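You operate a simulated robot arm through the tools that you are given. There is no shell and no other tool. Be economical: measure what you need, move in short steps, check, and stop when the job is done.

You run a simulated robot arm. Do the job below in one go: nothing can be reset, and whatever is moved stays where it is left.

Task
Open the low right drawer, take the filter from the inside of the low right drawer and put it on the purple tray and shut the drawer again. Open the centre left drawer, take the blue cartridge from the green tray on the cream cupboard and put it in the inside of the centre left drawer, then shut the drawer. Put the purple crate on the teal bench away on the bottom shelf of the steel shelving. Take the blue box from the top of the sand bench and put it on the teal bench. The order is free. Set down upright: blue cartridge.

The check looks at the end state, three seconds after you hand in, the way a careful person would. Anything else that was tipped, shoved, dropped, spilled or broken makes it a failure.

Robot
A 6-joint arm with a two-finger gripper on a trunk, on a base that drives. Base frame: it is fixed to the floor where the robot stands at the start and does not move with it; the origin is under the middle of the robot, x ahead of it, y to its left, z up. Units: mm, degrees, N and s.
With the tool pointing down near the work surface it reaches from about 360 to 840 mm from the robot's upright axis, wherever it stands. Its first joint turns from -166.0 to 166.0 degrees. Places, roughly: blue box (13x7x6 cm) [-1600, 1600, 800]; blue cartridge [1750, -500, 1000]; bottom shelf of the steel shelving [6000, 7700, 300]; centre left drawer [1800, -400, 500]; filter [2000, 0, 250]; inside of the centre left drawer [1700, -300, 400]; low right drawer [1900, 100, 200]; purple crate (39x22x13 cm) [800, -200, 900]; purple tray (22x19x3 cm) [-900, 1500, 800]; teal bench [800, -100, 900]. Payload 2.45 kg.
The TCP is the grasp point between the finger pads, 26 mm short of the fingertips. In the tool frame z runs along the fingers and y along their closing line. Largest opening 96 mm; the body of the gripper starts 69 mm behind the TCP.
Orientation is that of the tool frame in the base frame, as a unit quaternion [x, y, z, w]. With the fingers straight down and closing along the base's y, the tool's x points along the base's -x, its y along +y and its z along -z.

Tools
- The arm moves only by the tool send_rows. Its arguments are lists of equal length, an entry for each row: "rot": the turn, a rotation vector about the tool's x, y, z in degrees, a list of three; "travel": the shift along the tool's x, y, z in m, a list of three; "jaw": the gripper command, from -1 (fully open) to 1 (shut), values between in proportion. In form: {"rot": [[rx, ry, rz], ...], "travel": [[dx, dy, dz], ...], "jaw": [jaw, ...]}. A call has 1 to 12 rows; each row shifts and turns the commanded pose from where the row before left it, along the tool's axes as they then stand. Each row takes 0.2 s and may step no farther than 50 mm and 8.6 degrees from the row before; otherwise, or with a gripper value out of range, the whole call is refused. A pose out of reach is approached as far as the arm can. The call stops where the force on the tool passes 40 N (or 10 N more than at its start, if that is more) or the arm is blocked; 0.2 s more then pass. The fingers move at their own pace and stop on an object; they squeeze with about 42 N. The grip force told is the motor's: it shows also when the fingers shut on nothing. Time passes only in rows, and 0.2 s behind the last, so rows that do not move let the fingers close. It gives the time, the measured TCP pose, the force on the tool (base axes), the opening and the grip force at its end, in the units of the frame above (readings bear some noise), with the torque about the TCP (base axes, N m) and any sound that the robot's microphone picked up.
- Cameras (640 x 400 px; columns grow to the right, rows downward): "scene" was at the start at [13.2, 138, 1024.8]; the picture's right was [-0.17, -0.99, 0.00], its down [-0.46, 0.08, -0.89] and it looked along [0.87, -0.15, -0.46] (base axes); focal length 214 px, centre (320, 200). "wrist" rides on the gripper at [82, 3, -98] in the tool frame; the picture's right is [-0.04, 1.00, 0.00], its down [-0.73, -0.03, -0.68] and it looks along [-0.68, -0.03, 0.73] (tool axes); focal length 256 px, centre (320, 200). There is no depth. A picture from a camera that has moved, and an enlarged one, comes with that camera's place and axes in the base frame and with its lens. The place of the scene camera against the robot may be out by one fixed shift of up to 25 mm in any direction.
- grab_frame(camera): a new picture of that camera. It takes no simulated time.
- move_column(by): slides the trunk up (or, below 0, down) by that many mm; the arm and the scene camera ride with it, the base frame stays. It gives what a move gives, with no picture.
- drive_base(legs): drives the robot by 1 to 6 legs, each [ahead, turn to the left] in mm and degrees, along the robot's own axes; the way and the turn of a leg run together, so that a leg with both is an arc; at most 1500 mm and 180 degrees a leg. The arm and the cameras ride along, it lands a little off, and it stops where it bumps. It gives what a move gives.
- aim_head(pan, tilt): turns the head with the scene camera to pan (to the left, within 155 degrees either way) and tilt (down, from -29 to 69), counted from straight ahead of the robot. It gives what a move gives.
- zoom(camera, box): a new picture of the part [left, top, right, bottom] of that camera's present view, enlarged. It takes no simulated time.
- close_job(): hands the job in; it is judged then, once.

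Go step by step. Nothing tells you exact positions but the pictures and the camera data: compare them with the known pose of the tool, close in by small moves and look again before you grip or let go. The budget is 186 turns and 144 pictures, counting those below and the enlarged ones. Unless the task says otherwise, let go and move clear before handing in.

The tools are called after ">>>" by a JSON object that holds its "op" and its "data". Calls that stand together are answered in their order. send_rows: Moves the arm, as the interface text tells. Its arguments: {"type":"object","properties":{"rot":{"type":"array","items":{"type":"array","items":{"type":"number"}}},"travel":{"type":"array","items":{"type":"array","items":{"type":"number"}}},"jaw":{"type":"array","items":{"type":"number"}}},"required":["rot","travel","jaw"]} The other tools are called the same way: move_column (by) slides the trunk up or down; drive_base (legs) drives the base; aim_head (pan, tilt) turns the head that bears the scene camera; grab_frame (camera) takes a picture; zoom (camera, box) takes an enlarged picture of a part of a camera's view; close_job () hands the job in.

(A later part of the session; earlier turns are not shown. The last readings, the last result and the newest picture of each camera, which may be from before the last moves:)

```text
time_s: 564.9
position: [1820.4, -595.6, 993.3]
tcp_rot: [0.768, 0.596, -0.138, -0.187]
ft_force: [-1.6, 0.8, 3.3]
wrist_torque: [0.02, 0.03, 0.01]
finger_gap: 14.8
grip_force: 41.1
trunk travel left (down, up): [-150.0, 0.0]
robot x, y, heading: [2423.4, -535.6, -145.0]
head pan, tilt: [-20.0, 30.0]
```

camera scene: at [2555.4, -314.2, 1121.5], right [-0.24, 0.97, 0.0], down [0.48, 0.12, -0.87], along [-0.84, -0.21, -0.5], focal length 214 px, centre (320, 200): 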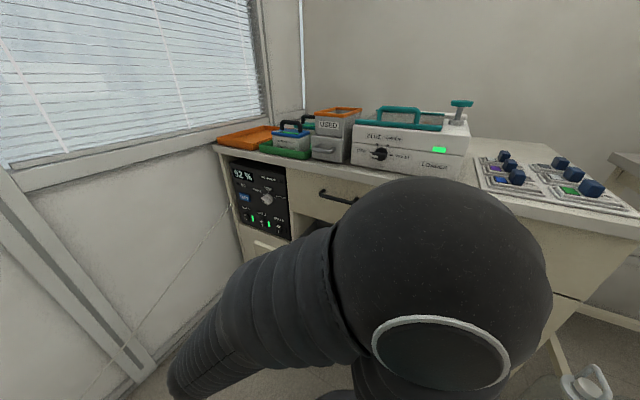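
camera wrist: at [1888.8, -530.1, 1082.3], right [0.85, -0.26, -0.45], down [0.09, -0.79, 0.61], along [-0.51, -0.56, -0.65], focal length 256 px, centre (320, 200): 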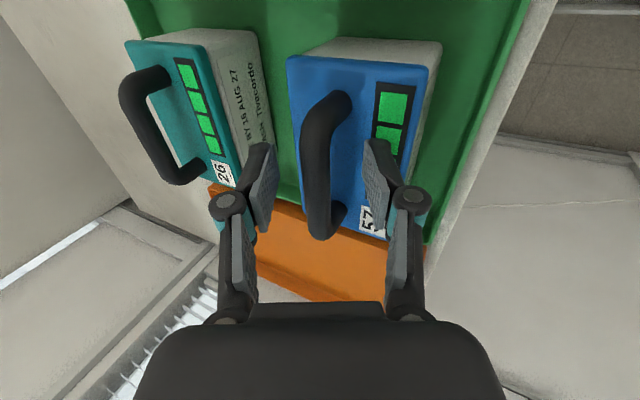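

Gripped (14.8 mm). Lift clear of the tray rim and check.

>>> {"op": "send_rows", "data": {"rot": [[0, 0, 0], [0, 0, 0], [0, 0, 0], [0, 0, 0], [0, 0, 0]], "travel": [[0, -0.0036, -0.0071], [0, -0.0054, -0.0107], [0, -0.0054, -0.0107], [0, -0.0054, -0.0107], [0, 0, 0]], "jaw": [1, 1, 1, 1, 1]}}

>>> {"op": "grab_frame", "data": {"camera": "wrist"}}

```text
time_s: 566.1
position: [1819.5, -596.1, 1037.3]
tcp_rot: [0.768, 0.597, -0.138, -0.186]
ft_force: [1.1, 0.2, -4.8]
wrist_torque: [0.07, -0.04, -0.01]
finger_gap: 14.6
grip_force: 41.1
trunk travel left (down, up): [-150.0, 0.0]
robot x, y, heading: [2426.7, -533.0, -145.1]
head pan, tilt: [-20.0, 30.0]
```

```text
10 pictures are left
camera wrist: at [1884.7, -529.6, 1121.9], right [0.85, -0.26, -0.45], down [0.09, -0.79, 0.61], along [-0.51, -0.56, -0.65], focal length 256 px, centre (320, 200)
```

wrist: 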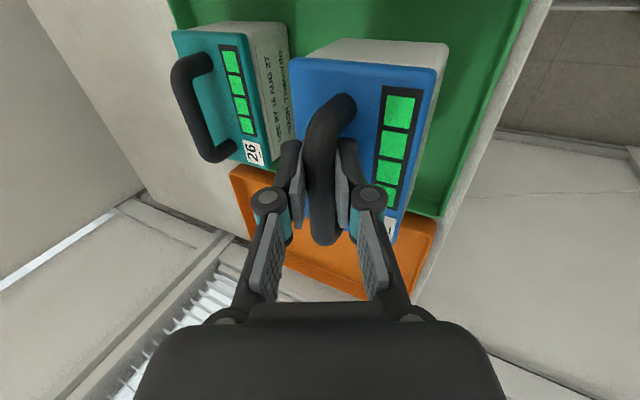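

Held (≈4.8 N) and upright. Move out from the cupboard top, then sideways over the open drawer.

>>> {"op": "send_rows", "data": {"rot": [[0, 0, 0], [0, 0, 0], [0, 0, 0], [0, 0, 0], [0, 0, 0], [0, 0, 0], [0, 0, 0], [0, 0, 0], [0, 0, 0], [0, 0, 0], [0, 0, 0], [0, 0, 0]], "travel": [[0, 0.012, -0.006], [0, 0.026, -0.0131], [0, 0.038, -0.0191], [0, 0.038, -0.0191], [0, 0.038, -0.0191], [0.03, 0, 0], [0.04, 0, 0], [0.04, 0, 0], [0.04, 0, 0], [0.04, 0, 0], [0.036, 0, 0], [0, 0, 0]], "jaw": [1, 1, 1, 1, 1, 1, 1, 1, 1, 1, 1, 1]}}

>>> {"op": "grab_frame", "data": {"camera": "wrist"}}

```text
time_s: 568.7
position: [2040.7, -422.6, 1038.6]
tcp_rot: [0.768, 0.596, -0.139, -0.187]
ft_force: [0.9, 1.2, -3.3]
wrist_torque: [0.1, 0.0, 0.04]
finger_gap: 14.5
grip_force: 40.6
trunk travel left (down, up): [-150.0, 0.0]
robot x, y, heading: [2423.3, -534.5, -144.8]
head pan, tilt: [-20.0, 30.0]
```

```text
9 pictures are left
camera wrist: at [2107.4, -355.5, 1123.3], right [0.85, -0.26, -0.45], down [0.09, -0.79, 0.61], along [-0.51, -0.56, -0.65], focal length 256 px, centre (320, 200)
```

wrist: 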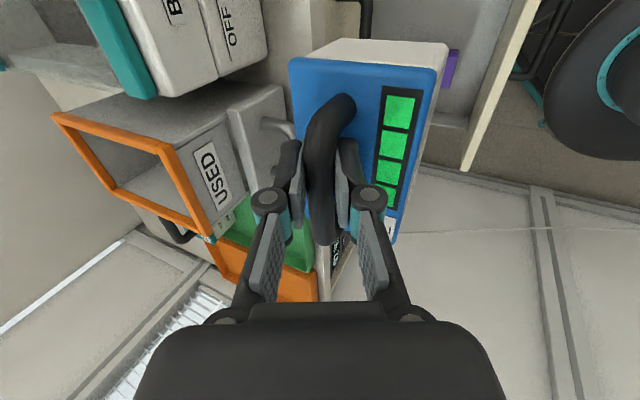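

There's a purple item in the drawer; look at the drawer interior with the scene camera before lowering.

>>> {"op": "aim_head", "data": {"pan": -25, "tilt": 50}}

>>> {"op": "grab_frame", "data": {"camera": "scene"}}

```text
time_s: 569.5
position: [2040.9, -421.9, 1037.6]
tcp_rot: [0.768, 0.596, -0.138, -0.187]
ft_force: [-0.5, -0.3, -4.1]
wrist_torque: [0.13, 0.01, 0.01]
finger_gap: 14.4
grip_force: 40.6
trunk travel left (down, up): [-150.0, 0.0]
robot x, y, heading: [2424.1, -533.2, -145.1]
head pan, tilt: [-25.0, 50.0]
```

```text
8 pictures are left
camera scene: at [2469.5, -648.5, 1091.4], right [-0.17, 0.98, 0.0], down [0.75, 0.13, -0.64], along [-0.63, -0.11, -0.77], focal length 214 px, centre (320, 200)
```

scene: 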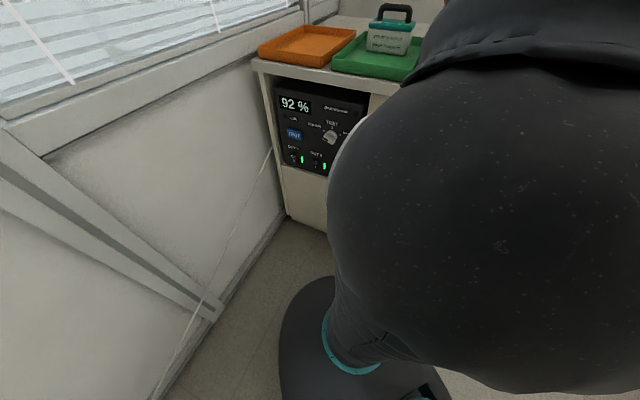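

Zoom at the visible part of the drawer in the wrist view.

>>> {"op": "zoom", "data": {"camera": "wrist", "box": [340, 0, 560, 140]}}

```text
2.86 times, centred on (450, 70) of wrist
camera zoom: at [2107.2, -355.6, 1123.2], right [0.85, -0.26, -0.45], down [0.09, -0.79, 0.61], along [-0.51, -0.56, -0.65], focal length 731 px, centre (-51, 571)
```

zoom: 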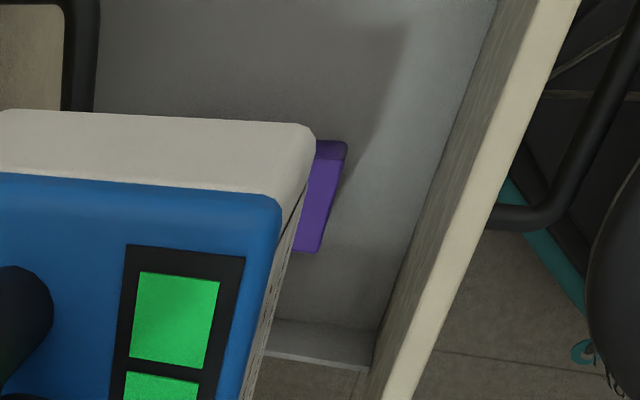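

The drawer has a purple item at u≈61–121; free space lies on its +u side. Shift to u≈212 and look again.

>>> {"op": "send_rows", "data": {"rot": [[0, 0, 0], [0, 0, 0], [0, 0, 0]], "travel": [[0.027, 0.0134, -0.0067], [0.028, 0, 0], [0, 0, 0]], "jaw": [1, 1, 1]}}

>>> {"op": "grab_frame", "data": {"camera": "wrist"}}

```text
time_s: 570.4
position: [2066.7, -373.2, 1037.9]
tcp_rot: [0.768, 0.597, -0.138, -0.187]
ft_force: [-0.2, -0.7, -4.0]
wrist_torque: [0.08, -0.02, 0.01]
finger_gap: 14.7
grip_force: 40.7
trunk travel left (down, up): [-150.0, 0.0]
robot x, y, heading: [2425.7, -533.5, -144.9]
head pan, tilt: [-25.0, 50.0]
```

```text
6 pictures are left
camera wrist: at [2133.2, -306.2, 1123.6], right [0.85, -0.26, -0.45], down [0.09, -0.79, 0.61], along [-0.51, -0.56, -0.65], focal length 256 px, centre (320, 200)
```

wrist: 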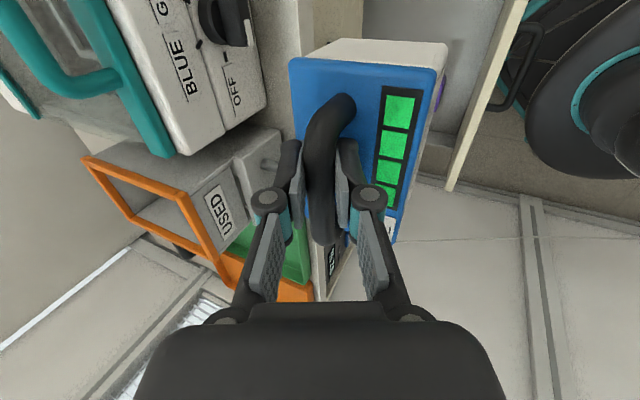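

Free floor there is confirmed. Shift 8 mm more, then descend: trunk first, then arm.

>>> {"op": "send_rows", "data": {"rot": [[0, 0, 0], [0, 0, 0]], "travel": [[0.008, 0, 0], [0, 0, 0]], "jaw": [1, 1]}}

>>> {"op": "move_column", "data": {"by": -150}}

>>> {"op": "send_rows", "data": {"rot": [[0, 0, 0], [0, 0, 0], [0, 0, 0], [0, 0, 0], [0, 0, 0], [0, 0, 0]], "travel": [[0, 0.0135, 0.0268], [0, 0.0157, 0.0313], [0, 0.0157, 0.0313], [0, 0.0157, 0.0313], [0, 0.0135, 0.0268], [0, 0, 0]], "jaw": [1, 1, 1, 1, 1, 1]}}

>>> {"op": "grab_frame", "data": {"camera": "wrist"}}

```text
time_s: 571.0
position: [2070.0, -364.2, 1039.1]
tcp_rot: [0.768, 0.597, -0.138, -0.188]
ft_force: [0.3, 0.0, -4.8]
wrist_torque: [0.07, -0.06, -0.03]
finger_gap: 14.9
grip_force: 40.7
trunk travel left (down, up): [-150.0, 0.0]
robot x, y, heading: [2423.0, -540.9, -145.2]
head pan, tilt: [-25.0, 50.0]
```

```text
time_s: 572.7
position: [2069.3, -364.4, 888.6]
tcp_rot: [0.768, 0.597, -0.138, -0.187]
ft_force: [-0.1, 0.1, -3.7]
wrist_torque: [0.12, -0.07, 0.0]
finger_gap: 14.6
grip_force: 41.2
trunk travel left (down, up): [0.0, 150.0]
robot x, y, heading: [2423.5, -535.4, -145.0]
head pan, tilt: [-25.0, 50.0]
```

```text
time_s: 574.1
position: [2070.7, -362.3, 724.3]
tcp_rot: [0.768, 0.596, -0.139, -0.187]
ft_force: [-0.8, 0.1, -4.2]
wrist_torque: [0.06, -0.04, 0.02]
finger_gap: 14.7
grip_force: 41.0
trunk travel left (down, up): [0.0, 150.0]
robot x, y, heading: [2422.9, -535.8, -145.1]
head pan, tilt: [-25.0, 50.0]
```

```text
5 pictures are left
camera wrist: at [2136.3, -296.1, 808.8], right [0.85, -0.26, -0.45], down [0.09, -0.79, 0.61], along [-0.51, -0.56, -0.65], focal length 256 px, centre (320, 200)
```

wrist: 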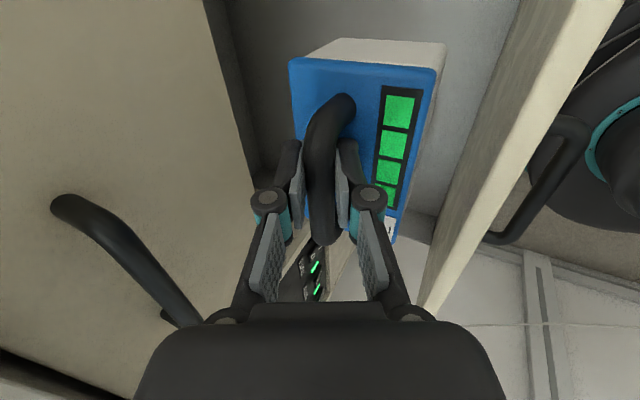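

Shift 12 mm away from the panel and lower on, slowly near the bottom.

>>> {"op": "send_rows", "data": {"rot": [[0, 0, 0], [0, 0, 0], [0, 0, 0], [0, 0, 0], [0, 0, 0]], "travel": [[0, -0.0107, 0.0054], [0, 0.0112, 0.0223], [0, 0.0112, 0.0223], [0, 0.0112, 0.0223], [0, 0, 0]], "jaw": [1, 1, 1, 1, 1]}}

>>> {"op": "send_rows", "data": {"rot": [[0, 0, 0], [0, 0, 0], [0, 0, 0], [0, 0, 0], [0, 0, 0], [0, 0, 0]], "travel": [[0, 0.0036, 0.0071], [0, 0.0036, 0.0071], [0, 0.0036, 0.0071], [0, 0.0036, 0.0071], [0, 0, 0], [0, 0, 0]], "jaw": [1, 1, 1, 1, 1, 1]}}

```text
time_s: 575.3
position: [2059.0, -359.7, 645.6]
tcp_rot: [0.768, 0.596, -0.138, -0.187]
ft_force: [0.5, -0.1, -3.1]
wrist_torque: [0.06, -0.03, -0.03]
finger_gap: 14.4
grip_force: 41.1
trunk travel left (down, up): [0.0, 150.0]
robot x, y, heading: [2422.9, -533.4, -144.9]
head pan, tilt: [-25.0, 50.0]
```

```text
time_s: 576.7
position: [2059.1, -359.1, 615.9]
tcp_rot: [0.769, 0.596, -0.138, -0.185]
ft_force: [-0.4, 0.5, -4.6]
wrist_torque: [0.1, -0.06, -0.01]
finger_gap: 14.5
grip_force: 40.5
trunk travel left (down, up): [0.0, 150.0]
robot x, y, heading: [2423.1, -534.3, -145.0]
head pan, tilt: [-25.0, 50.0]
```

>>> {"op": "send_rows", "data": {"rot": [[0, 0, 0], [0, 0, 0], [0, 0, 0], [0, 0, 0]], "travel": [[0, 0.0027, 0.0054], [0, 0.0027, 0.0054], [0, 0, 0], [0, 0, 0]], "jaw": [1, 1, 1, 1]}}

>>> {"op": "grab_frame", "data": {"camera": "wrist"}}

```text
time_s: 577.7
position: [2058.1, -358.6, 603.2]
tcp_rot: [0.769, 0.596, -0.137, -0.186]
ft_force: [-0.4, -0.1, -4.2]
wrist_torque: [0.05, -0.02, -0.02]
finger_gap: 14.5
grip_force: 40.5
trunk travel left (down, up): [0.0, 150.0]
robot x, y, heading: [2424.8, -538.4, -144.6]
head pan, tilt: [-25.0, 50.0]
```

```text
4 pictures are left
camera wrist: at [2124.2, -291.5, 689.6], right [0.85, -0.26, -0.45], down [0.09, -0.79, 0.61], along [-0.51, -0.56, -0.65], focal length 256 px, centre (320, 200)
```

wrist: 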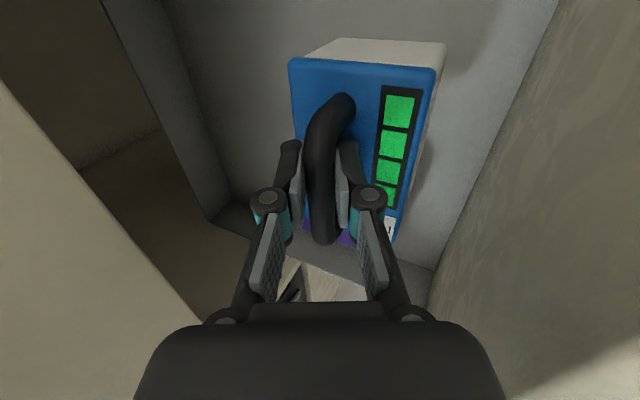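

Going in cleanly. Continue lowering in small steps.

>>> {"op": "send_rows", "data": {"rot": [[0, 0, 0], [0, 0, 0], [0, 0, 0]], "travel": [[0, 0.0022, 0.0045], [0, 0.0022, 0.0045], [0, 0, 0]], "jaw": [1, 1, 1]}}

>>> {"op": "send_rows", "data": {"rot": [[0, 0, 0], [0, 0, 0], [0, 0, 0]], "travel": [[0, 0.0022, 0.0045], [0, 0.0022, 0.0045], [0, 0, 0]], "jaw": [1, 1, 1]}}

```text
time_s: 578.5
position: [2057.6, -358.7, 594.8]
tcp_rot: [0.768, 0.597, -0.138, -0.187]
ft_force: [0.0, 0.5, -4.4]
wrist_torque: [0.07, 0.02, -0.03]
finger_gap: 14.6
grip_force: 40.8
trunk travel left (down, up): [0.0, 150.0]
robot x, y, heading: [2420.3, -534.8, -144.9]
head pan, tilt: [-25.0, 50.0]
```

```text
time_s: 579.3
position: [2057.5, -360.0, 585.5]
tcp_rot: [0.769, 0.596, -0.139, -0.187]
ft_force: [0.7, -0.1, -4.3]
wrist_torque: [0.09, 0.01, 0.0]
finger_gap: 14.7
grip_force: 41.2
trunk travel left (down, up): [0.0, 150.0]
robot x, y, heading: [2419.3, -538.9, -145.1]
head pan, tilt: [-25.0, 50.0]
```

>>> {"op": "send_rows", "data": {"rot": [[0, 0, 0], [0, 0, 0], [0, 0, 0], [0, 0, 0]], "travel": [[0, 0.0022, 0.0045], [0, 0.0022, 0.0045], [0, 0.0022, 0.0045], [0, 0, 0]], "jaw": [1, 1, 1, 1]}}

>>> {"op": "send_rows", "data": {"rot": [[0, 0, 0], [0, 0, 0], [0, 0, 0]], "travel": [[0, 0.0018, 0.0036], [0, 0.0018, 0.0036], [0, 0, 0]], "jaw": [1, 1, 1]}}

```text
time_s: 580.3
position: [2056.8, -358.8, 569.8]
tcp_rot: [0.769, 0.596, -0.138, -0.187]
ft_force: [-0.3, 0.0, -4.7]
wrist_torque: [0.07, -0.02, -0.01]
finger_gap: 14.6
grip_force: 41.0
trunk travel left (down, up): [0.0, 150.0]
robot x, y, heading: [2422.7, -538.2, -144.8]
head pan, tilt: [-25.0, 50.0]
```

```text
time_s: 581.1
position: [2057.2, -358.0, 561.7]
tcp_rot: [0.768, 0.596, -0.138, -0.187]
ft_force: [-0.6, 0.2, -4.1]
wrist_torque: [0.08, 0.0, 0.0]
finger_gap: 14.6
grip_force: 40.9
trunk travel left (down, up): [0.0, 150.0]
robot x, y, heading: [2423.6, -536.1, -144.9]
head pan, tilt: [-25.0, 50.0]
```

Shift another 12 mm from the panel and continue down.

>>> {"op": "send_rows", "data": {"rot": [[0, 0, 0], [0, 0, 0], [0, 0, 0], [0, 0, 0]], "travel": [[0, -0.0107, 0.0054], [0, 0.0022, 0.0045], [0, 0.0022, 0.0045], [0, 0, 0]], "jaw": [1, 1, 1, 1]}}

>>> {"op": "send_rows", "data": {"rot": [[0, 0, 0], [0, 0, 0], [0, 0, 0]], "travel": [[0, 0.0018, 0.0036], [0, 0.0018, 0.0036], [0, 0, 0]], "jaw": [1, 1, 1]}}

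```text
time_s: 582.1
position: [2046.2, -354.7, 551.4]
tcp_rot: [0.768, 0.597, -0.139, -0.187]
ft_force: [1.0, 0.2, -5.0]
wrist_torque: [0.06, -0.03, 0.0]
finger_gap: 14.4
grip_force: 40.8
trunk travel left (down, up): [0.0, 150.0]
robot x, y, heading: [2425.0, -539.9, -145.1]
head pan, tilt: [-25.0, 50.0]
```

```text
time_s: 582.9
position: [2046.3, -355.2, 543.4]
tcp_rot: [0.768, 0.596, -0.138, -0.187]
ft_force: [-0.7, 0.8, -4.2]
wrist_torque: [0.05, 0.0, -0.02]
finger_gap: 14.4
grip_force: 40.5
trunk travel left (down, up): [0.0, 150.0]
robot x, y, heading: [2424.4, -536.0, -144.9]
head pan, tilt: [-25.0, 50.0]
```

>>> {"op": "send_rows", "data": {"rot": [[0, 0, 0], [0, 0, 0], [0, 0, 0], [0, 0, 0]], "travel": [[0, -0.008, 0.004], [0, 0.0018, 0.0036], [0, 0.0018, 0.0036], [0, 0, 0]], "jaw": [1, 1, 1, 1]}}

>>> {"op": "send_rows", "data": {"rot": [[0, 0, 0], [0, 0, 0], [0, 0, 0]], "travel": [[0, 0.0018, 0.0036], [0, 0.0018, 0.0036], [0, 0, 0]], "jaw": [1, 1, 1]}}

```text
time_s: 583.9
position: [2037.6, -352.9, 535.7]
tcp_rot: [0.768, 0.597, -0.137, -0.186]
ft_force: [0.4, -0.1, -4.2]
wrist_torque: [0.04, -0.01, 0.01]
finger_gap: 14.9
grip_force: 41.4
trunk travel left (down, up): [0.0, 150.0]
robot x, y, heading: [2422.0, -536.7, -145.3]
head pan, tilt: [-25.0, 50.0]
```

```text
time_s: 584.7
position: [2034.8, -351.2, 533.3]
tcp_rot: [0.767, 0.595, -0.141, -0.194]
ft_force: [-1.1, -2.1, 14.2]
wrist_torque: [-0.6, 0.23, 0.07]
finger_gap: 14.7
grip_force: 41.5
trunk travel left (down, up): [0.0, 150.0]
robot x, y, heading: [2422.4, -536.9, -144.9]
head pan, tilt: [-25.0, 50.0]
stopped in row 3: the force on the tool passed its limit at 40 N (the readings are from after the stop); the commanded pose is now the measured one
```

Contact. Look once to make sure it's the floor.

>>> {"op": "grab_frame", "data": {"camera": "wrist"}}

```text
3 pictures are left
camera wrist: at [2102.0, -284.7, 618.2], right [0.85, -0.26, -0.46], down [0.09, -0.79, 0.6], along [-0.52, -0.56, -0.65], focal length 256 px, centre (320, 200)
```

wrist: 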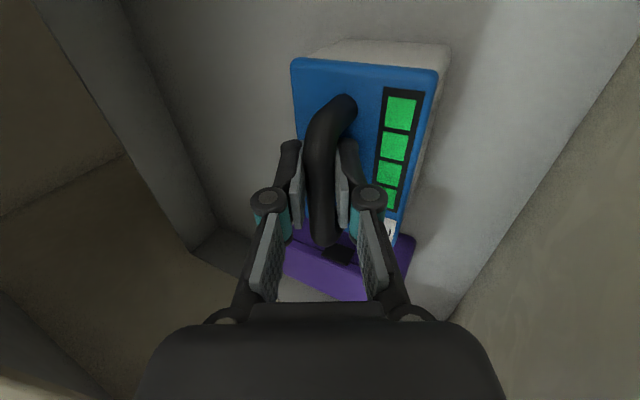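

The contact looks like the drawer floor (bar at z≈533, purple box clear beside it). Ease up slightly and release.

>>> {"op": "send_rows", "data": {"rot": [[0, 0, 0], [0, 0, 0], [0, 0, 0], [0, 0, 0], [0, 0, 0]], "travel": [[0, -0.0009, -0.0018], [0, 0, 0], [0, 0, 0], [0, 0, 0], [0, 0, 0]], "jaw": [1, 1, 0.6, 0.5, 0.5]}}

>>> {"op": "send_rows", "data": {"rot": [[0, 0, 0], [0, 0, 0], [0, 0, 0], [0, 0, 0], [0, 0, 0], [0, 0, 0], [0, 0, 0]], "travel": [[0, 0, -0.01], [0, 0, -0.015], [0, 0, -0.02], [0, -0.005, -0.03], [0, -0.005, -0.04], [0, -0.005, -0.04], [0, 0, 0]], "jaw": [0.5, 0.5, 0.5, 0.5, 0.5, 0.5, 0.5]}}

>>> {"op": "grab_frame", "data": {"camera": "wrist"}}

```text
time_s: 585.9
position: [2034.7, -350.7, 532.7]
tcp_rot: [0.767, 0.596, -0.139, -0.192]
ft_force: [-0.4, 0.2, 0.9]
wrist_torque: [0.0, 0.01, -0.01]
finger_gap: 23.9
grip_force: 0.1
trunk travel left (down, up): [0.0, 150.0]
robot x, y, heading: [2425.5, -537.1, -145.2]
head pan, tilt: [-25.0, 50.0]
```

```text
time_s: 587.5
position: [2089.9, -366.3, 679.4]
tcp_rot: [0.768, 0.595, -0.139, -0.192]
ft_force: [-0.1, 0.1, 0.0]
wrist_torque: [0.03, 0.02, 0.0]
finger_gap: 24.3
grip_force: 0.0
trunk travel left (down, up): [0.0, 150.0]
robot x, y, heading: [2420.7, -537.5, -144.8]
head pan, tilt: [-25.0, 50.0]
```

```text
2 pictures are left
camera wrist: at [2157.4, -300.7, 764.9], right [0.85, -0.26, -0.46], down [0.09, -0.79, 0.61], along [-0.52, -0.56, -0.65], focal length 256 px, centre (320, 200)
```

wrist: 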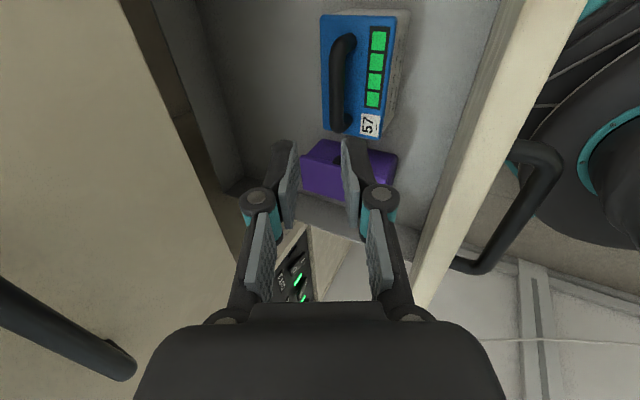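

The cartridge stands upright in the drawer. Rise, and reposition the base sideways so the arm can push the drawer shut.

>>> {"op": "send_rows", "data": {"rot": [[0, 0, 0], [0, 0, 0], [0, 0, 0], [0, 0, 0], [0, 0, 0]], "travel": [[0, -0.018, -0.0357], [0, -0.018, -0.0357], [0, -0.018, -0.0357], [0, -0.018, -0.0357], [0, 0, 0]], "jaw": [1, 1, 1, 1, 1]}}

>>> {"op": "drive_base", "data": {"legs": [[0, 40], [-370, 0], [0, -40]]}}

```text
time_s: 588.7
position: [2091.6, -370.3, 839.1]
tcp_rot: [0.768, 0.595, -0.139, -0.192]
ft_force: [0.5, 0.6, 0.2]
wrist_torque: [0.04, 0.0, 0.0]
finger_gap: 0.0
grip_force: 29.2
trunk travel left (down, up): [0.0, 150.0]
robot x, y, heading: [2420.1, -539.0, -145.0]
head pan, tilt: [-25.0, 50.0]
```

```text
time_s: 594.9
position: [2191.7, -1.0, 838.0]
tcp_rot: [0.772, 0.59, -0.139, -0.192]
ft_force: [-0.3, -1.0, -0.1]
wrist_torque: [-0.03, -0.01, -0.01]
finger_gap: 0.0
grip_force: 27.8
trunk travel left (down, up): [0.0, 150.0]
robot x, y, heading: [2522.5, -171.0, -145.6]
head pan, tilt: [-25.0, 50.0]
```

>>> {"op": "send_rows", "data": {"rot": [[7.75, 0, 0], [7.75, 0, 0], [7.75, 0, 0], [7.75, 0, 0], [7.75, 0, 0], [7.75, 0, 0], [7.75, 0, 0], [7.75, 0, 0], [0, 0, 0], [0, 0, 0], [0, 0, 0], [0, 0, 0]], "travel": [[0, 0, 0], [0, 0, 0], [0, 0, 0], [0, 0, 0], [0, 0, 0], [0, 0, 0], [0, 0, 0], [0, 0, 0], [-0.02, 0, -0.045], [-0.02, 0, -0.045], [-0.02, 0, -0.045], [-0.02, 0, -0.045]], "jaw": [1, 1, 1, 1, 1, 1, 1, 1, 1, 1, 1, 1]}}

>>> {"op": "send_rows", "data": {"rot": [[0, 0, 0], [0, 0, 0], [0, 0, 0], [0, 0, 0], [0, 0, 0], [0, 0, 0], [0, 0, 0], [0, 0, 0], [0, 0, 0]], "travel": [[-0.045, 0, 0], [-0.045, 0, 0], [-0.045, 0, 0], [-0.045, 0, 0], [-0.045, 0, 0], [-0.045, 0, 0], [-0.045, 0, 0], [-0.045, 0, 0], [0, 0, 0]], "jaw": [1, 1, 1, 1, 1, 1, 1, 1, 1]}}

```text
time_s: 597.5
position: [2289.9, -107.6, 870.0]
tcp_rot: [-0.56, -0.438, 0.425, 0.56]
ft_force: [1.2, 1.6, -0.3]
wrist_torque: [0.01, 0.01, 0.12]
finger_gap: 0.0
grip_force: 28.7
out of reach, approached as far as the arm can: row 8, 11, 12
trunk travel left (down, up): [0.0, 150.0]
robot x, y, heading: [2516.8, -173.4, -146.0]
head pan, tilt: [-25.0, 50.0]
```

```text
time_s: 599.5
position: [2192.2, -417.3, 911.2]
tcp_rot: [0.563, 0.437, -0.423, -0.561]
ft_force: [0.4, 0.1, -0.9]
wrist_torque: [0.03, 0.05, -0.01]
finger_gap: 0.0
grip_force: 28.5
out of reach, approached as far as the arm can: row 1, 6, 7, 8
trunk travel left (down, up): [0.0, 150.0]
robot x, y, heading: [2519.3, -175.6, -145.8]
head pan, tilt: [-25.0, 50.0]
```

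>>> {"op": "send_rows", "data": {"rot": [[0, 0, 0], [0, 0, 0], [0, 0, 0], [0, 0, 0], [0, 0, 0], [0, 0, 0], [0, 0, 0], [0, 0, 0], [0, 0, 0]], "travel": [[-0.02, 0.045, 0], [-0.02, 0.045, 0], [0, 0.048, 0], [0, 0.048, 0], [0, 0, -0.04], [0, 0, -0.04], [0, 0.045, 0], [0, 0.045, 0], [0, 0, 0]], "jaw": [1, 1, 1, 1, 1, 1, 1, 1, 1]}}

```text
time_s: 601.5
position: [2275.0, -367.7, 886.2]
tcp_rot: [0.563, 0.436, -0.422, -0.56]
ft_force: [-0.5, -0.4, 0.5]
wrist_torque: [0.02, -0.02, 0.01]
finger_gap: 0.0
grip_force: 28.2
out of reach, approached as far as the arm can: row 1, 2, 3, 4, 6, 7, 8
trunk travel left (down, up): [0.0, 150.0]
robot x, y, heading: [2517.5, -171.9, -146.1]
head pan, tilt: [-25.0, 50.0]
```

>>> {"op": "send_rows", "data": {"rot": [[0, 0, 0], [0, 0, 0], [0, 0, 0], [0, 0, 0], [0, 0, 0], [0, 0, 0]], "travel": [[-0.045, 0, 0.01], [-0.045, 0, 0.01], [-0.02, 0, 0.01], [0, 0.045, 0], [0, 0.045, 0], [0, 0, 0]], "jaw": [1, 1, 1, 1, 1, 1]}}

```text
time_s: 602.9
position: [2221.3, -439.0, 917.1]
tcp_rot: [0.562, 0.435, -0.423, -0.562]
ft_force: [0.1, -0.4, -0.8]
wrist_torque: [0.02, -0.02, -0.02]
finger_gap: 0.1
grip_force: 28.9
out of reach, approached as far as the arm can: row 1, 2, 3, 4, 5
trunk travel left (down, up): [0.0, 150.0]
robot x, y, heading: [2520.2, -173.7, -145.7]
head pan, tilt: [-25.0, 50.0]
```

The arm is in an awkward branch; roll the tool back to its natural orientation and retry.

>>> {"op": "send_rows", "data": {"rot": [[0, 0, 8.2], [0, 0, 8.2], [0, 0, 8.2], [0, 0, 8.2], [0, 0, 8.2], [0, 0, 8.2], [0, 0, 8.2], [0, 0, 8.2], [0, 0, 8.2], [0, 0, 8.2], [0, 0, 8.2], [0, 0, 0]], "travel": [[0, 0, 0], [0, 0, 0], [0, 0, 0], [0, 0, 0], [0, 0, 0], [0, 0, 0], [0, 0, 0], [0, 0, 0], [0, 0, 0], [0, 0, 0], [0, 0, 0], [0, 0, 0]], "jaw": [1, 1, 1, 1, 1, 1, 1, 1, 1, 1, 1, 1]}}

>>> {"op": "send_rows", "data": {"rot": [[0, 7.5, 0], [0, 7.5, 0], [0, 7.5, 0], [0, 0, 0], [0, 0, 0], [0, 0, 0]], "travel": [[0, 0, 0], [0, 0, 0], [0, 0, 0], [0.0414, 0, 0.0176], [0.0414, 0, 0.0176], [0, 0, 0]], "jaw": [1, 1, 1, 1, 1, 1]}}

```text
time_s: 605.5
position: [2221.4, -439.4, 919.6]
tcp_rot: [0.705, -0.092, -0.697, -0.097]
ft_force: [-0.4, 1.3, -0.4]
wrist_torque: [0.07, -0.02, -0.01]
finger_gap: 0.1
grip_force: 28.8
trunk travel left (down, up): [0.0, 150.0]
robot x, y, heading: [2520.7, -170.6, -145.9]
head pan, tilt: [-25.0, 50.0]
```

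```text
time_s: 606.9
position: [2220.6, -435.9, 831.6]
tcp_rot: [0.828, -0.108, -0.545, -0.077]
ft_force: [0.1, -0.6, 0.3]
wrist_torque: [-0.02, -0.01, -0.04]
finger_gap: 0.0
grip_force: 29.0
trunk travel left (down, up): [0.0, 150.0]
robot x, y, heading: [2523.7, -172.0, -146.0]
head pan, tilt: [-25.0, 50.0]
```

Works now. Back off a little, lower to z≈628 in front of the panel.

>>> {"op": "send_rows", "data": {"rot": [[0, 0, 0], [0, 0, 0], [0, 0, 0], [0, 0, 0], [0, 0, 0], [0, 0, 0], [0, 0, 0], [0, 0, 0]], "travel": [[0.0117, 0.015, -0.0276], [0.0117, 0.014, -0.0276], [0.0414, 0, 0.0176], [0.0414, 0, 0.0176], [0.0414, 0, 0.0176], [0.0414, 0, 0.0176], [0.0212, 0, 0.009], [0, 0, 0]], "jaw": [1, 1, 1, 1, 1, 1, 1, 1]}}

>>> {"op": "grab_frame", "data": {"camera": "wrist"}}

```text
time_s: 608.7
position: [2274.6, -440.1, 831.1]
tcp_rot: [0.828, -0.108, -0.545, -0.077]
ft_force: [-0.3, -0.2, 0.1]
wrist_torque: [0.01, -0.02, -0.04]
finger_gap: 0.0
grip_force: 28.9
out of reach, approached as far as the arm can: row 1, 2, 3, 4, 5, 6, 7
trunk travel left (down, up): [0.0, 150.0]
robot x, y, heading: [2520.2, -173.7, -145.8]
head pan, tilt: [-25.0, 50.0]
```

```text
1 pictures are left
camera wrist: at [2391.5, -474.1, 793.1], right [-0.28, -0.96, 0.03], down [0.33, -0.07, 0.94], along [-0.9, 0.27, 0.34], focal length 256 px, centre (320, 200)
```

wrist: 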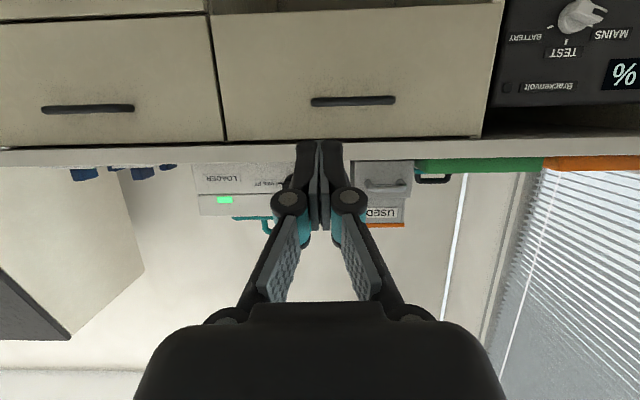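

Too near the robot's own axis for that; shift the base another 130 mm sideways and then reach over.

>>> {"op": "drive_base", "data": {"legs": [[0, 40], [-130, 0], [0, -40]]}}

>>> {"op": "send_rows", "data": {"rot": [[0, 0, 0], [0, 0, 0], [0, 0, 0], [0, 0, 0], [0, 0, 0]], "travel": [[0, 0.045, 0], [0, 0.045, 0], [0, 0.045, 0], [0, 0.035, 0], [0, 0, 0]], "jaw": [1, 1, 1, 1, 1]}}

```text
time_s: 613.6
position: [2309.1, -315.2, 830.9]
tcp_rot: [0.827, -0.11, -0.546, -0.079]
ft_force: [-0.5, -0.5, 0.4]
wrist_torque: [0.01, -0.04, -0.02]
finger_gap: 0.0
grip_force: 28.8
trunk travel left (down, up): [0.0, 150.0]
robot x, y, heading: [2556.2, -50.6, -146.1]
head pan, tilt: [-25.0, 50.0]
```

```text
time_s: 614.8
position: [2263.1, -475.4, 848.7]
tcp_rot: [0.828, -0.109, -0.544, -0.079]
ft_force: [0.7, 0.7, -0.6]
wrist_torque: [0.0, -0.02, -0.01]
finger_gap: 0.1
grip_force: 28.5
out of reach, approached as far as the arm can: row 1, 2
trunk travel left (down, up): [0.0, 150.0]
robot x, y, heading: [2556.5, -45.7, -146.0]
head pan, tilt: [-25.0, 50.0]
```

>>> {"op": "send_rows", "data": {"rot": [[0, 0, 0], [0, 0, 0], [0, 0, 0], [0, 0, 0], [0, 0, 0], [0, 0, 0]], "travel": [[0.0405, 0, 0.0172], [0.0405, 0, 0.0172], [0.0405, 0, 0.0172], [0.0405, 0, 0.0172], [0.0405, 0, 0.0172], [0, 0, 0]], "jaw": [1, 1, 1, 1, 1, 1]}}

```text
time_s: 616.2
position: [2263.7, -475.4, 848.0]
tcp_rot: [0.828, -0.109, -0.544, -0.079]
ft_force: [0.4, 1.0, 0.1]
wrist_torque: [-0.02, -0.03, -0.01]
finger_gap: 0.1
grip_force: 28.2
out of reach, approached as far as the arm can: row 1, 2, 3, 4, 5
trunk travel left (down, up): [0.0, 150.0]
robot x, y, heading: [2558.5, -49.6, -146.1]
head pan, tilt: [-25.0, 50.0]
```

>>> {"op": "send_rows", "data": {"rot": [[0, 8, 0], [0, 8, 0], [0, 8, 0], [0, 8, 0], [0, 8, 0], [0, 0, 0], [0, 0, 0], [0, 0, 0], [0, 0, 0], [0, 0, 0], [0, 0, 0]], "travel": [[0, 0, 0], [0, 0, 0], [0, 0, 0], [0, 0, 0], [0, 0, 0], [0.0182, 0, 0.0357], [0.0182, 0, 0.0357], [0.0182, 0, 0.0357], [0.0182, 0, 0.0357], [0, 0, 0], [0, 0, 0]], "jaw": [1, 1, 1, 1, 1, 1, 1, 1, 1, 1, 1]}}

```text
time_s: 618.6
position: [2163.8, -451.5, 842.5]
tcp_rot: [0.836, -0.111, -0.531, -0.077]
ft_force: [0.7, -0.3, 0.0]
wrist_torque: [-0.01, -0.01, 0.02]
finger_gap: 0.2
grip_force: 29.1
out of reach, approached as far as the arm can: row 1, 2, 3, 4, 5, 6, 7, 8, 9
trunk travel left (down, up): [0.0, 150.0]
robot x, y, heading: [2558.6, -47.9, -145.8]
head pan, tilt: [-25.0, 50.0]
```

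>>> {"op": "send_rows", "data": {"rot": [[0, 0, 0], [0, 0, 0], [0, 0, 0], [0, 0, 0], [0, 0, 0], [0, 0, 0], [0, 0, 0], [0, 0, 0], [0, 0, 0], [0, 0, 0]], "travel": [[0.0169, 0, -0.0362], [0.0169, 0, -0.0362], [0, 0.045, 0], [0, 0.045, 0], [0, 0.045, 0], [0, 0.045, 0], [0.0408, 0, 0.019], [0.0408, 0, 0.019], [0.0408, 0, 0.019], [0, 0, 0]], "jaw": [1, 1, 1, 1, 1, 1, 1, 1, 1, 1]}}

```text
time_s: 620.8
position: [2189.5, -678.1, 748.1]
tcp_rot: [0.837, -0.111, -0.53, -0.077]
ft_force: [0.6, -0.3, -0.1]
wrist_torque: [0.0, 0.02, 0.03]
finger_gap: 0.0
grip_force: 28.1
out of reach, approached as far as the arm can: row 8, 9
trunk travel left (down, up): [0.0, 150.0]
robot x, y, heading: [2559.7, -46.0, -145.9]
head pan, tilt: [-25.0, 50.0]
```

At larger radius it goes lower, so the arm is now in an elbow-low posture; I'll use that: move the base 210 mm further away, pitch the tool level and lower.

>>> {"op": "drive_base", "data": {"legs": [[0, 40], [-212, 0], [0, -40]]}}

>>> {"op": "send_rows", "data": {"rot": [[0, -8, 0], [0, -8, 0], [0, -8, 0], [0, 0, 0], [0, 0, 0], [0, 0, 0], [0, 0, 0], [0, 0, 0]], "travel": [[0, 0, 0], [0, 0, 0], [0, 0, 0], [0.04, 0, 0], [0.04, 0, 0], [0.03, 0, 0], [0.01, 0, 0], [0, 0, 0]], "jaw": [1, 1, 1, 1, 1, 1, 1, 1]}}

```text
time_s: 622.9
position: [2590.7, -779.4, 746.6]
tcp_rot: [0.835, 0.131, -0.529, 0.077]
ft_force: [0.4, 0.0, -0.3]
wrist_torque: [-0.01, -0.03, 0.03]
finger_gap: 0.2
grip_force: 28.4
trunk travel left (down, up): [0.0, 150.0]
robot x, y, heading: [2560.2, -47.1, -112.7]
head pan, tilt: [-25.0, 50.0]
stopped in leg 1: the robot was blocked; the commanded pose is now the measured one
```

```text
time_s: 624.6
position: [2634.3, -867.6, 698.6]
tcp_rot: [0.707, 0.112, -0.691, 0.102]
ft_force: [1.1, 0.0, 0.1]
wrist_torque: [0.01, -0.01, 0.01]
finger_gap: 0.0
grip_force: 28.4
out of reach, approached as far as the arm can: row 1, 2, 3, 4, 5, 6, 7
trunk travel left (down, up): [0.0, 150.0]
robot x, y, heading: [2560.0, -49.0, -112.1]
head pan, tilt: [-25.0, 50.0]
```

Something blocked the turn (probably near the cart). Turn back right.

>>> {"op": "drive_base", "data": {"legs": [[0, -30]]}}

>>> {"op": "aim_head", "data": {"pan": 5, "tilt": 35}}

>>> {"op": "grab_frame", "data": {"camera": "scene"}}

```text
time_s: 626.5
position: [2211.2, -794.3, 699.4]
tcp_rot: [0.712, -0.076, -0.694, -0.082]
ft_force: [-0.3, -1.0, 0.1]
wrist_torque: [-0.01, -0.01, 0.01]
finger_gap: 0.1
grip_force: 28.7
trunk travel left (down, up): [0.0, 150.0]
robot x, y, heading: [2557.2, -46.1, -142.7]
head pan, tilt: [-25.0, 50.0]
```

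```text
time_s: 627.5
position: [2210.7, -794.6, 698.3]
tcp_rot: [0.711, -0.076, -0.694, -0.082]
ft_force: [0.4, -0.7, -0.6]
wrist_torque: [-0.03, 0.0, 0.01]
finger_gap: 0.0
grip_force: 28.7
trunk travel left (down, up): [0.0, 150.0]
robot x, y, heading: [2559.0, -46.9, -142.7]
head pan, tilt: [5.0, 35.0]
```

```text
0 pictures are left
camera scene: at [2620.4, -200.5, 963.0], right [-0.67, 0.74, 0.0], down [0.42, 0.39, -0.82], along [-0.6, -0.55, -0.57], focal length 214 px, centre (320, 200)
```

scene: 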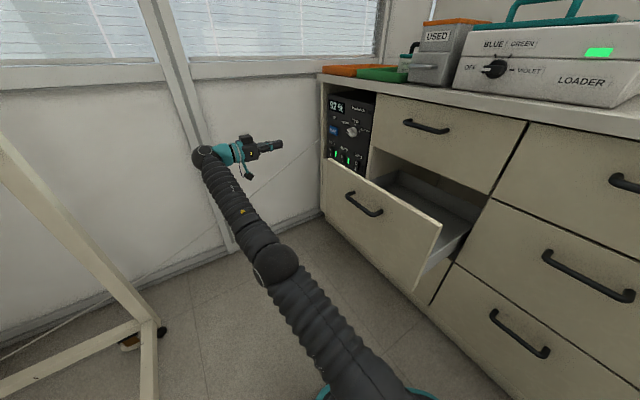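

No pictures are left, so I proceed by position and force. The arm is stretched with the elbow below the line; I'll straighten it fully while raising it, to let the elbow come back above.

>>> {"op": "send_rows", "data": {"rot": [[0, 0, 0], [0, 0, 0], [0, 0, 0], [0, 0, 0]], "travel": [[-0.04, 0.01, 0], [-0.03, 0.03, 0.006], [0, 0.03, 0.006], [0, 0, 0]], "jaw": [1, 1, 1, 1]}}

```text
time_s: 628.5
position: [2199.5, -785.8, 726.4]
tcp_rot: [0.712, -0.076, -0.694, -0.082]
ft_force: [0.8, 0.2, 0.9]
wrist_torque: [0.02, -0.01, 0.02]
finger_gap: 0.0
grip_force: 28.3
out of reach, approached as far as the arm can: row 1, 2, 3
trunk travel left (down, up): [0.0, 150.0]
robot x, y, heading: [2557.4, -48.2, -142.5]
head pan, tilt: [5.0, 35.0]
```

>>> {"op": "send_rows", "data": {"rot": [[0, 0, 0], [0, 0, 0], [0, 0, 0], [0, 0, 0], [0, 0, 0], [0, 0, 0], [0, 0, 0], [0, 0, 0], [0, 0, 0]], "travel": [[0, -0.044, -0.0094], [0, -0.044, -0.0094], [0, -0.044, -0.0094], [0, -0.044, -0.0094], [0.03, 0, 0], [0.03, 0, 0], [0.03, 0, 0], [0.03, 0, 0], [0, 0, 0]], "jaw": [1, 1, 1, 1, 1, 1, 1, 1, 1]}}

```text
time_s: 630.5
position: [2267.2, -782.2, 729.0]
tcp_rot: [0.712, -0.077, -0.693, -0.083]
ft_force: [0.7, 0.1, 0.8]
wrist_torque: [0.0, 0.01, 0.01]
finger_gap: 0.0
grip_force: 28.9
out of reach, approached as far as the arm can: row 1, 2, 3, 4, 5, 6, 7, 8
trunk travel left (down, up): [0.0, 150.0]
robot x, y, heading: [2558.5, -46.0, -142.4]
head pan, tilt: [5.0, 35.0]
```

>>> {"op": "send_rows", "data": {"rot": [[-8, 0, 0], [-8, 0, 0], [-8, 0, 0], [-8, 0, 0], [-8, 0, 0], [-8, 0, 0], [-8, 0, 0], [0, 0, 0]], "travel": [[0, 0, 0], [0, 0, 0], [0, 0, 0], [0, 0, 0], [0, 0, 0], [0, 0, 0], [0, 0, 0], [0, 0, 0]], "jaw": [1, 1, 1, 1, 1, 1, 1, 1]}}

```text
time_s: 632.3
position: [2261.2, -905.3, 825.7]
tcp_rot: [0.668, 0.258, -0.648, 0.261]
ft_force: [0.6, 0.2, -1.1]
wrist_torque: [0.01, 0.01, 0.03]
finger_gap: 0.1
grip_force: 28.5
out of reach, approached as far as the arm can: row 1, 2, 3, 4, 5, 6, 7
trunk travel left (down, up): [0.0, 150.0]
robot x, y, heading: [2557.3, -46.9, -142.3]
head pan, tilt: [5.0, 35.0]
```

>>> {"op": "send_rows", "data": {"rot": [[0, 0, 0], [0, 0, 0], [0, 0, 0], [0, 0, 0], [0, 0, 0], [0, 0, 0], [0, 0, 0]], "travel": [[0, -0.021, -0.0396], [0, -0.021, -0.0396], [0, -0.021, -0.0396], [0, -0.021, -0.0396], [0, -0.021, -0.0396], [0, -0.021, -0.0396], [0, 0, 0]], "jaw": [1, 1, 1, 1, 1, 1, 1]}}

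```text
time_s: 633.9
position: [2341.2, -701.7, 927.5]
tcp_rot: [0.667, 0.259, -0.648, 0.261]
ft_force: [-0.5, -0.1, 0.2]
wrist_torque: [0.01, -0.03, -0.03]
finger_gap: 0.0
grip_force: 28.7
out of reach, approached as far as the arm can: row 1, 2, 3, 4, 5, 6
trunk travel left (down, up): [0.0, 150.0]
robot x, y, heading: [2557.9, -49.3, -142.4]
head pan, tilt: [5.0, 35.0]
```

>>> {"op": "send_rows", "data": {"rot": [[0, -8, 0], [0, -8, 0], [0, -8, 0], [0, 0, 0]], "travel": [[0, 0, 0], [0, 0, 0], [0, 0, 0], [0, 0, 0]], "jaw": [1, 1, 1, 1]}}

>>> {"op": "send_rows", "data": {"rot": [[0, 8, 0], [0, 8, 0], [0, 8, 0], [0, 8, 0], [0, 8, 0], [0, 8, 0], [0, 0, 0]], "travel": [[0, 0, 0], [0, 0, 0], [0, 0, 0], [0, 0, 0], [0, 0, 0], [0, 0, 0], [0, 0, 0]], "jaw": [1, 1, 1, 1, 1, 1, 1]}}

```text
time_s: 634.9
position: [2341.0, -718.6, 1012.9]
tcp_rot: [-0.518, -0.197, 0.773, -0.308]
ft_force: [0.0, 0.4, 1.2]
wrist_torque: [0.0, 0.02, 0.02]
finger_gap: 0.2
grip_force: 28.3
out of reach, approached as far as the arm can: row 1, 2, 3
trunk travel left (down, up): [0.0, 150.0]
robot x, y, heading: [2562.4, -50.7, -142.2]
head pan, tilt: [5.0, 35.0]
```

```text
time_s: 636.5
position: [2341.8, -712.9, 1004.0]
tcp_rot: [0.788, 0.308, -0.494, 0.202]
ft_force: [0.3, 0.5, 0.3]
wrist_torque: [-0.01, 0.04, 0.03]
finger_gap: 0.2
grip_force: 28.7
out of reach, approached as far as the arm can: row 6
trunk travel left (down, up): [0.0, 150.0]
robot x, y, heading: [2557.5, -51.3, -142.7]
head pan, tilt: [5.0, 35.0]
```

>>> {"op": "send_rows", "data": {"rot": [[0, 8, 0], [0, 8, 0], [0, 8, 0], [0, 0, 0], [0, 0, 0], [0, 0, 0], [0, 0, 0], [0, 0, 0], [0, 0, 0]], "travel": [[0, 0, 0], [0, 0, 0], [0, 0, 0], [0.029, 0, 0.034], [0.029, 0, 0.034], [0.029, 0, 0.034], [0.029, 0, 0.034], [0.029, 0, 0.034], [0, 0, 0]], "jaw": [1, 1, 1, 1, 1, 1, 1, 1, 1]}}

```text
time_s: 638.5
position: [2339.5, -772.7, 805.6]
tcp_rot: [0.872, 0.343, -0.322, 0.134]
ft_force: [0.0, -1.1, 0.3]
wrist_torque: [-0.06, 0.02, 0.0]
finger_gap: 0.0
grip_force: 28.7
out of reach, approached as far as the arm can: row 1, 2, 3, 4, 5, 6, 7, 8
trunk travel left (down, up): [0.0, 150.0]
robot x, y, heading: [2556.1, -49.5, -142.4]
head pan, tilt: [5.0, 35.0]
```

The coupling (inward = up) shows the shoulder at its limit with the elbow low; lowering further past the straight line should bring the elbow back on top.

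>>> {"op": "send_rows", "data": {"rot": [[0, 0, 0], [0, 0, 0], [0, 0, 0], [0, 0, 0], [0, 0, 0], [0, 0, 0], [0, 0, 0], [0, 0, 0], [0, 0, 0]], "travel": [[0.0295, 0, 0.034], [0.0295, 0, 0.034], [0.0295, 0, 0.034], [0.0295, 0, 0.034], [0.0295, 0, 0.034], [0.0295, 0, 0.034], [0.0295, 0, 0.034], [0.0295, 0, 0.034], [0, 0, 0]], "jaw": [1, 1, 1, 1, 1, 1, 1, 1, 1]}}

```text
time_s: 640.5
position: [2324.3, -925.5, 575.0]
tcp_rot: [0.873, 0.343, -0.321, 0.134]
ft_force: [0.3, -0.2, -0.5]
wrist_torque: [-0.01, -0.01, 0.01]
finger_gap: 0.0
grip_force: 28.3
out of reach, approached as far as the arm can: row 1, 2, 3, 4, 5, 6, 7, 8
trunk travel left (down, up): [0.0, 150.0]
robot x, y, heading: [2557.4, -51.7, -142.4]
head pan, tilt: [5.0, 35.0]
```

>>> {"op": "send_rows", "data": {"rot": [[0, 0, 0], [0, 0, 0], [0, 0, 0], [0, 0, 0], [0, 0, 0], [0, 0, 0], [0, 0, 0]], "travel": [[0.0295, 0, 0.034], [0.0295, 0, 0.034], [0.0287, -0.0239, -0.0249], [0.0287, -0.0239, -0.0249], [0.0287, -0.0239, -0.0249], [0.0287, -0.0239, -0.0249], [0, 0, 0]], "jaw": [1, 1, 1, 1, 1, 1, 1]}}

```text
time_s: 642.1
position: [2349.5, -933.7, 561.1]
tcp_rot: [0.873, 0.342, -0.32, 0.133]
ft_force: [-0.1, -0.9, -0.1]
wrist_torque: [0.0, 0.03, -0.03]
finger_gap: 0.0
grip_force: 28.8
out of reach, approached as far as the arm can: row 1, 2, 3, 4, 5, 6
trunk travel left (down, up): [0.0, 150.0]
robot x, y, heading: [2559.1, -43.1, -142.5]
head pan, tilt: [5.0, 35.0]
```

>>> {"op": "send_rows", "data": {"rot": [[0, 0, 0], [0, 0, 0], [0, 0, 0], [0, 0, 0], [0, 0, 0], [0, 0, 0], [0, 0, 0], [0, 0, 0], [0, 0, 0], [0, 0, 0], [0, 0, 0], [0, 0, 0]], "travel": [[-0.0295, 0, -0.034], [-0.0295, 0, -0.034], [-0.0295, 0, -0.034], [-0.0295, 0, -0.034], [-0.0295, 0, -0.034], [-0.0295, 0, -0.034], [0.0287, -0.0239, -0.0249], [0.0287, -0.0239, -0.0249], [0.0287, -0.0239, -0.0249], [0.0287, -0.0239, -0.0249], [0.0287, -0.0239, -0.0249], [0, 0, 0]], "jaw": [1, 1, 1, 1, 1, 1, 1, 1, 1, 1, 1, 1]}}

>>> {"op": "send_rows", "data": {"rot": [[0, 0, 0], [0, 0, 0], [0, 0, 0], [0, 0, 0], [0, 0, 0], [0, 0, 0], [0, 0, 0], [0, 0, 0]], "travel": [[0.0287, -0.0239, -0.0249], [0.0287, -0.0239, -0.0249], [0.0287, -0.0239, -0.0249], [0.0287, -0.0239, -0.0249], [0.0287, -0.0239, -0.0249], [0.0287, -0.0239, -0.0249], [0.0287, -0.0239, -0.0249], [0, 0, 0]], "jaw": [1, 1, 1, 1, 1, 1, 1, 1]}}

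```text
time_s: 644.7
position: [2420.3, -738.0, 878.1]
tcp_rot: [0.873, 0.343, -0.32, 0.133]
ft_force: [-0.5, 0.3, 0.2]
wrist_torque: [0.02, 0.0, -0.02]
finger_gap: 0.1
grip_force: 28.8
out of reach, approached as far as the arm can: row 1, 2, 3, 4, 5, 6, 7, 8, 9, 10, 11
trunk travel left (down, up): [0.0, 150.0]
robot x, y, heading: [2561.4, -48.7, -142.4]
head pan, tilt: [5.0, 35.0]
```

```text
time_s: 646.5
position: [2469.8, -631.2, 959.9]
tcp_rot: [0.873, 0.342, -0.321, 0.134]
ft_force: [0.3, 0.1, 0.0]
wrist_torque: [-0.03, 0.01, -0.02]
finger_gap: 0.5
grip_force: 28.4
out of reach, approached as far as the arm can: row 1, 2, 3, 4, 5, 6, 7
trunk travel left (down, up): [0.0, 150.0]
robot x, y, heading: [2557.5, -45.7, -142.8]
head pan, tilt: [5.0, 35.0]
```

>>> {"op": "send_rows", "data": {"rot": [[0, 0, 0], [0, 0, 0], [0, 0, 0], [0, 0, 0], [0, 0, 0], [0, 0, 0], [0, 0, 0], [0, 0, 0], [0, 0, 0], [0, 0, 0], [0, 0, 0], [0, 0, 0]], "travel": [[0.0265, -0.028, -0.023], [0.0265, -0.028, -0.023], [0.0265, -0.028, -0.023], [0.0265, -0.028, -0.023], [0.0265, -0.028, -0.023], [0.0265, -0.028, -0.023], [0.0265, -0.028, -0.023], [0.0265, -0.028, -0.023], [0.0265, -0.028, -0.023], [0.0265, -0.028, -0.023], [0.0265, -0.028, -0.023], [0, 0, 0]], "jaw": [1, 1, 1, 1, 1, 1, 1, 1, 1, 1, 1, 1]}}

```text
time_s: 649.1
position: [2469.0, -630.4, 959.5]
tcp_rot: [0.873, 0.343, -0.321, 0.135]
ft_force: [-0.8, 0.3, 0.2]
wrist_torque: [-0.04, 0.0, -0.01]
finger_gap: 0.0
grip_force: 28.5
out of reach, approached as far as the arm can: row 1, 2, 3, 4, 5, 6, 7, 8, 9, 10, 11
trunk travel left (down, up): [0.0, 150.0]
robot x, y, heading: [2562.1, -49.0, -142.3]
head pan, tilt: [5.0, 35.0]
```

>>> {"op": "send_rows", "data": {"rot": [[0, -8, 0], [0, -8, 0], [0, -8, 0], [5.2, 0, 6], [5.2, 0, 6], [5.2, 0, 6], [5.2, 0, 6], [5.2, 0, 6], [5.2, 0, 6], [5.2, 0, 6], [0, 0, 0]], "travel": [[0, 0, 0], [0, 0, 0], [0, 0, 0], [0, 0, 0], [0, 0, 0], [0, 0, 0], [0, 0, 0], [0, 0, 0], [0, 0, 0], [0, 0, 0], [0, 0, 0]], "jaw": [1, 1, 1, 1, 1, 1, 1, 1, 1, 1, 1]}}

```text
time_s: 651.5
position: [2467.4, -634.4, 957.6]
tcp_rot: [0.866, -0.056, -0.478, 0.137]
ft_force: [0.0, 0.2, -0.5]
wrist_torque: [-0.04, 0.0, 0.01]
finger_gap: 0.0
grip_force: 28.2
out of reach, approached as far as the arm can: row 1, 2, 3, 4, 5, 6, 7, 8, 9, 10
trunk travel left (down, up): [0.0, 150.0]
robot x, y, heading: [2561.7, -48.3, -142.8]
head pan, tilt: [5.0, 35.0]
```

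>>> {"op": "send_rows", "data": {"rot": [[3.7, -5.68, -1.9], [3.7, -5.68, -1.9], [3.7, -5.68, -1.9], [3.7, -5.68, -1.9], [3.7, -5.68, -1.9], [3.7, -5.68, -1.9], [0, 0, 0], [0, 0, 0], [0, 0, 0], [0, 0, 0], [0, 0, 0], [0, 0, 0]], "travel": [[0, 0, 0], [0, 0, 0], [0, 0, 0], [0, 0, 0], [0, 0, 0], [0, 0, 0], [0, -0.03, 0.035], [0, -0.03, 0.035], [0, -0.03, 0.035], [0, -0.03, 0.035], [0, -0.03, 0.035], [0, 0, 0]], "jaw": [1, 1, 1, 1, 1, 1, 1, 1, 1, 1, 1, 1]}}

```text
time_s: 654.1
position: [2338.6, -438.1, 954.5]
tcp_rot: [-0.699, 0.098, 0.702, 0.099]
ft_force: [-0.1, -1.0, -0.4]
wrist_torque: [0.01, 0.02, 0.03]
finger_gap: 0.0
grip_force: 28.5
out of reach, approached as far as the arm can: row 1
trunk travel left (down, up): [0.0, 150.0]
robot x, y, heading: [2557.6, -46.6, -142.6]
head pan, tilt: [5.0, 35.0]
```

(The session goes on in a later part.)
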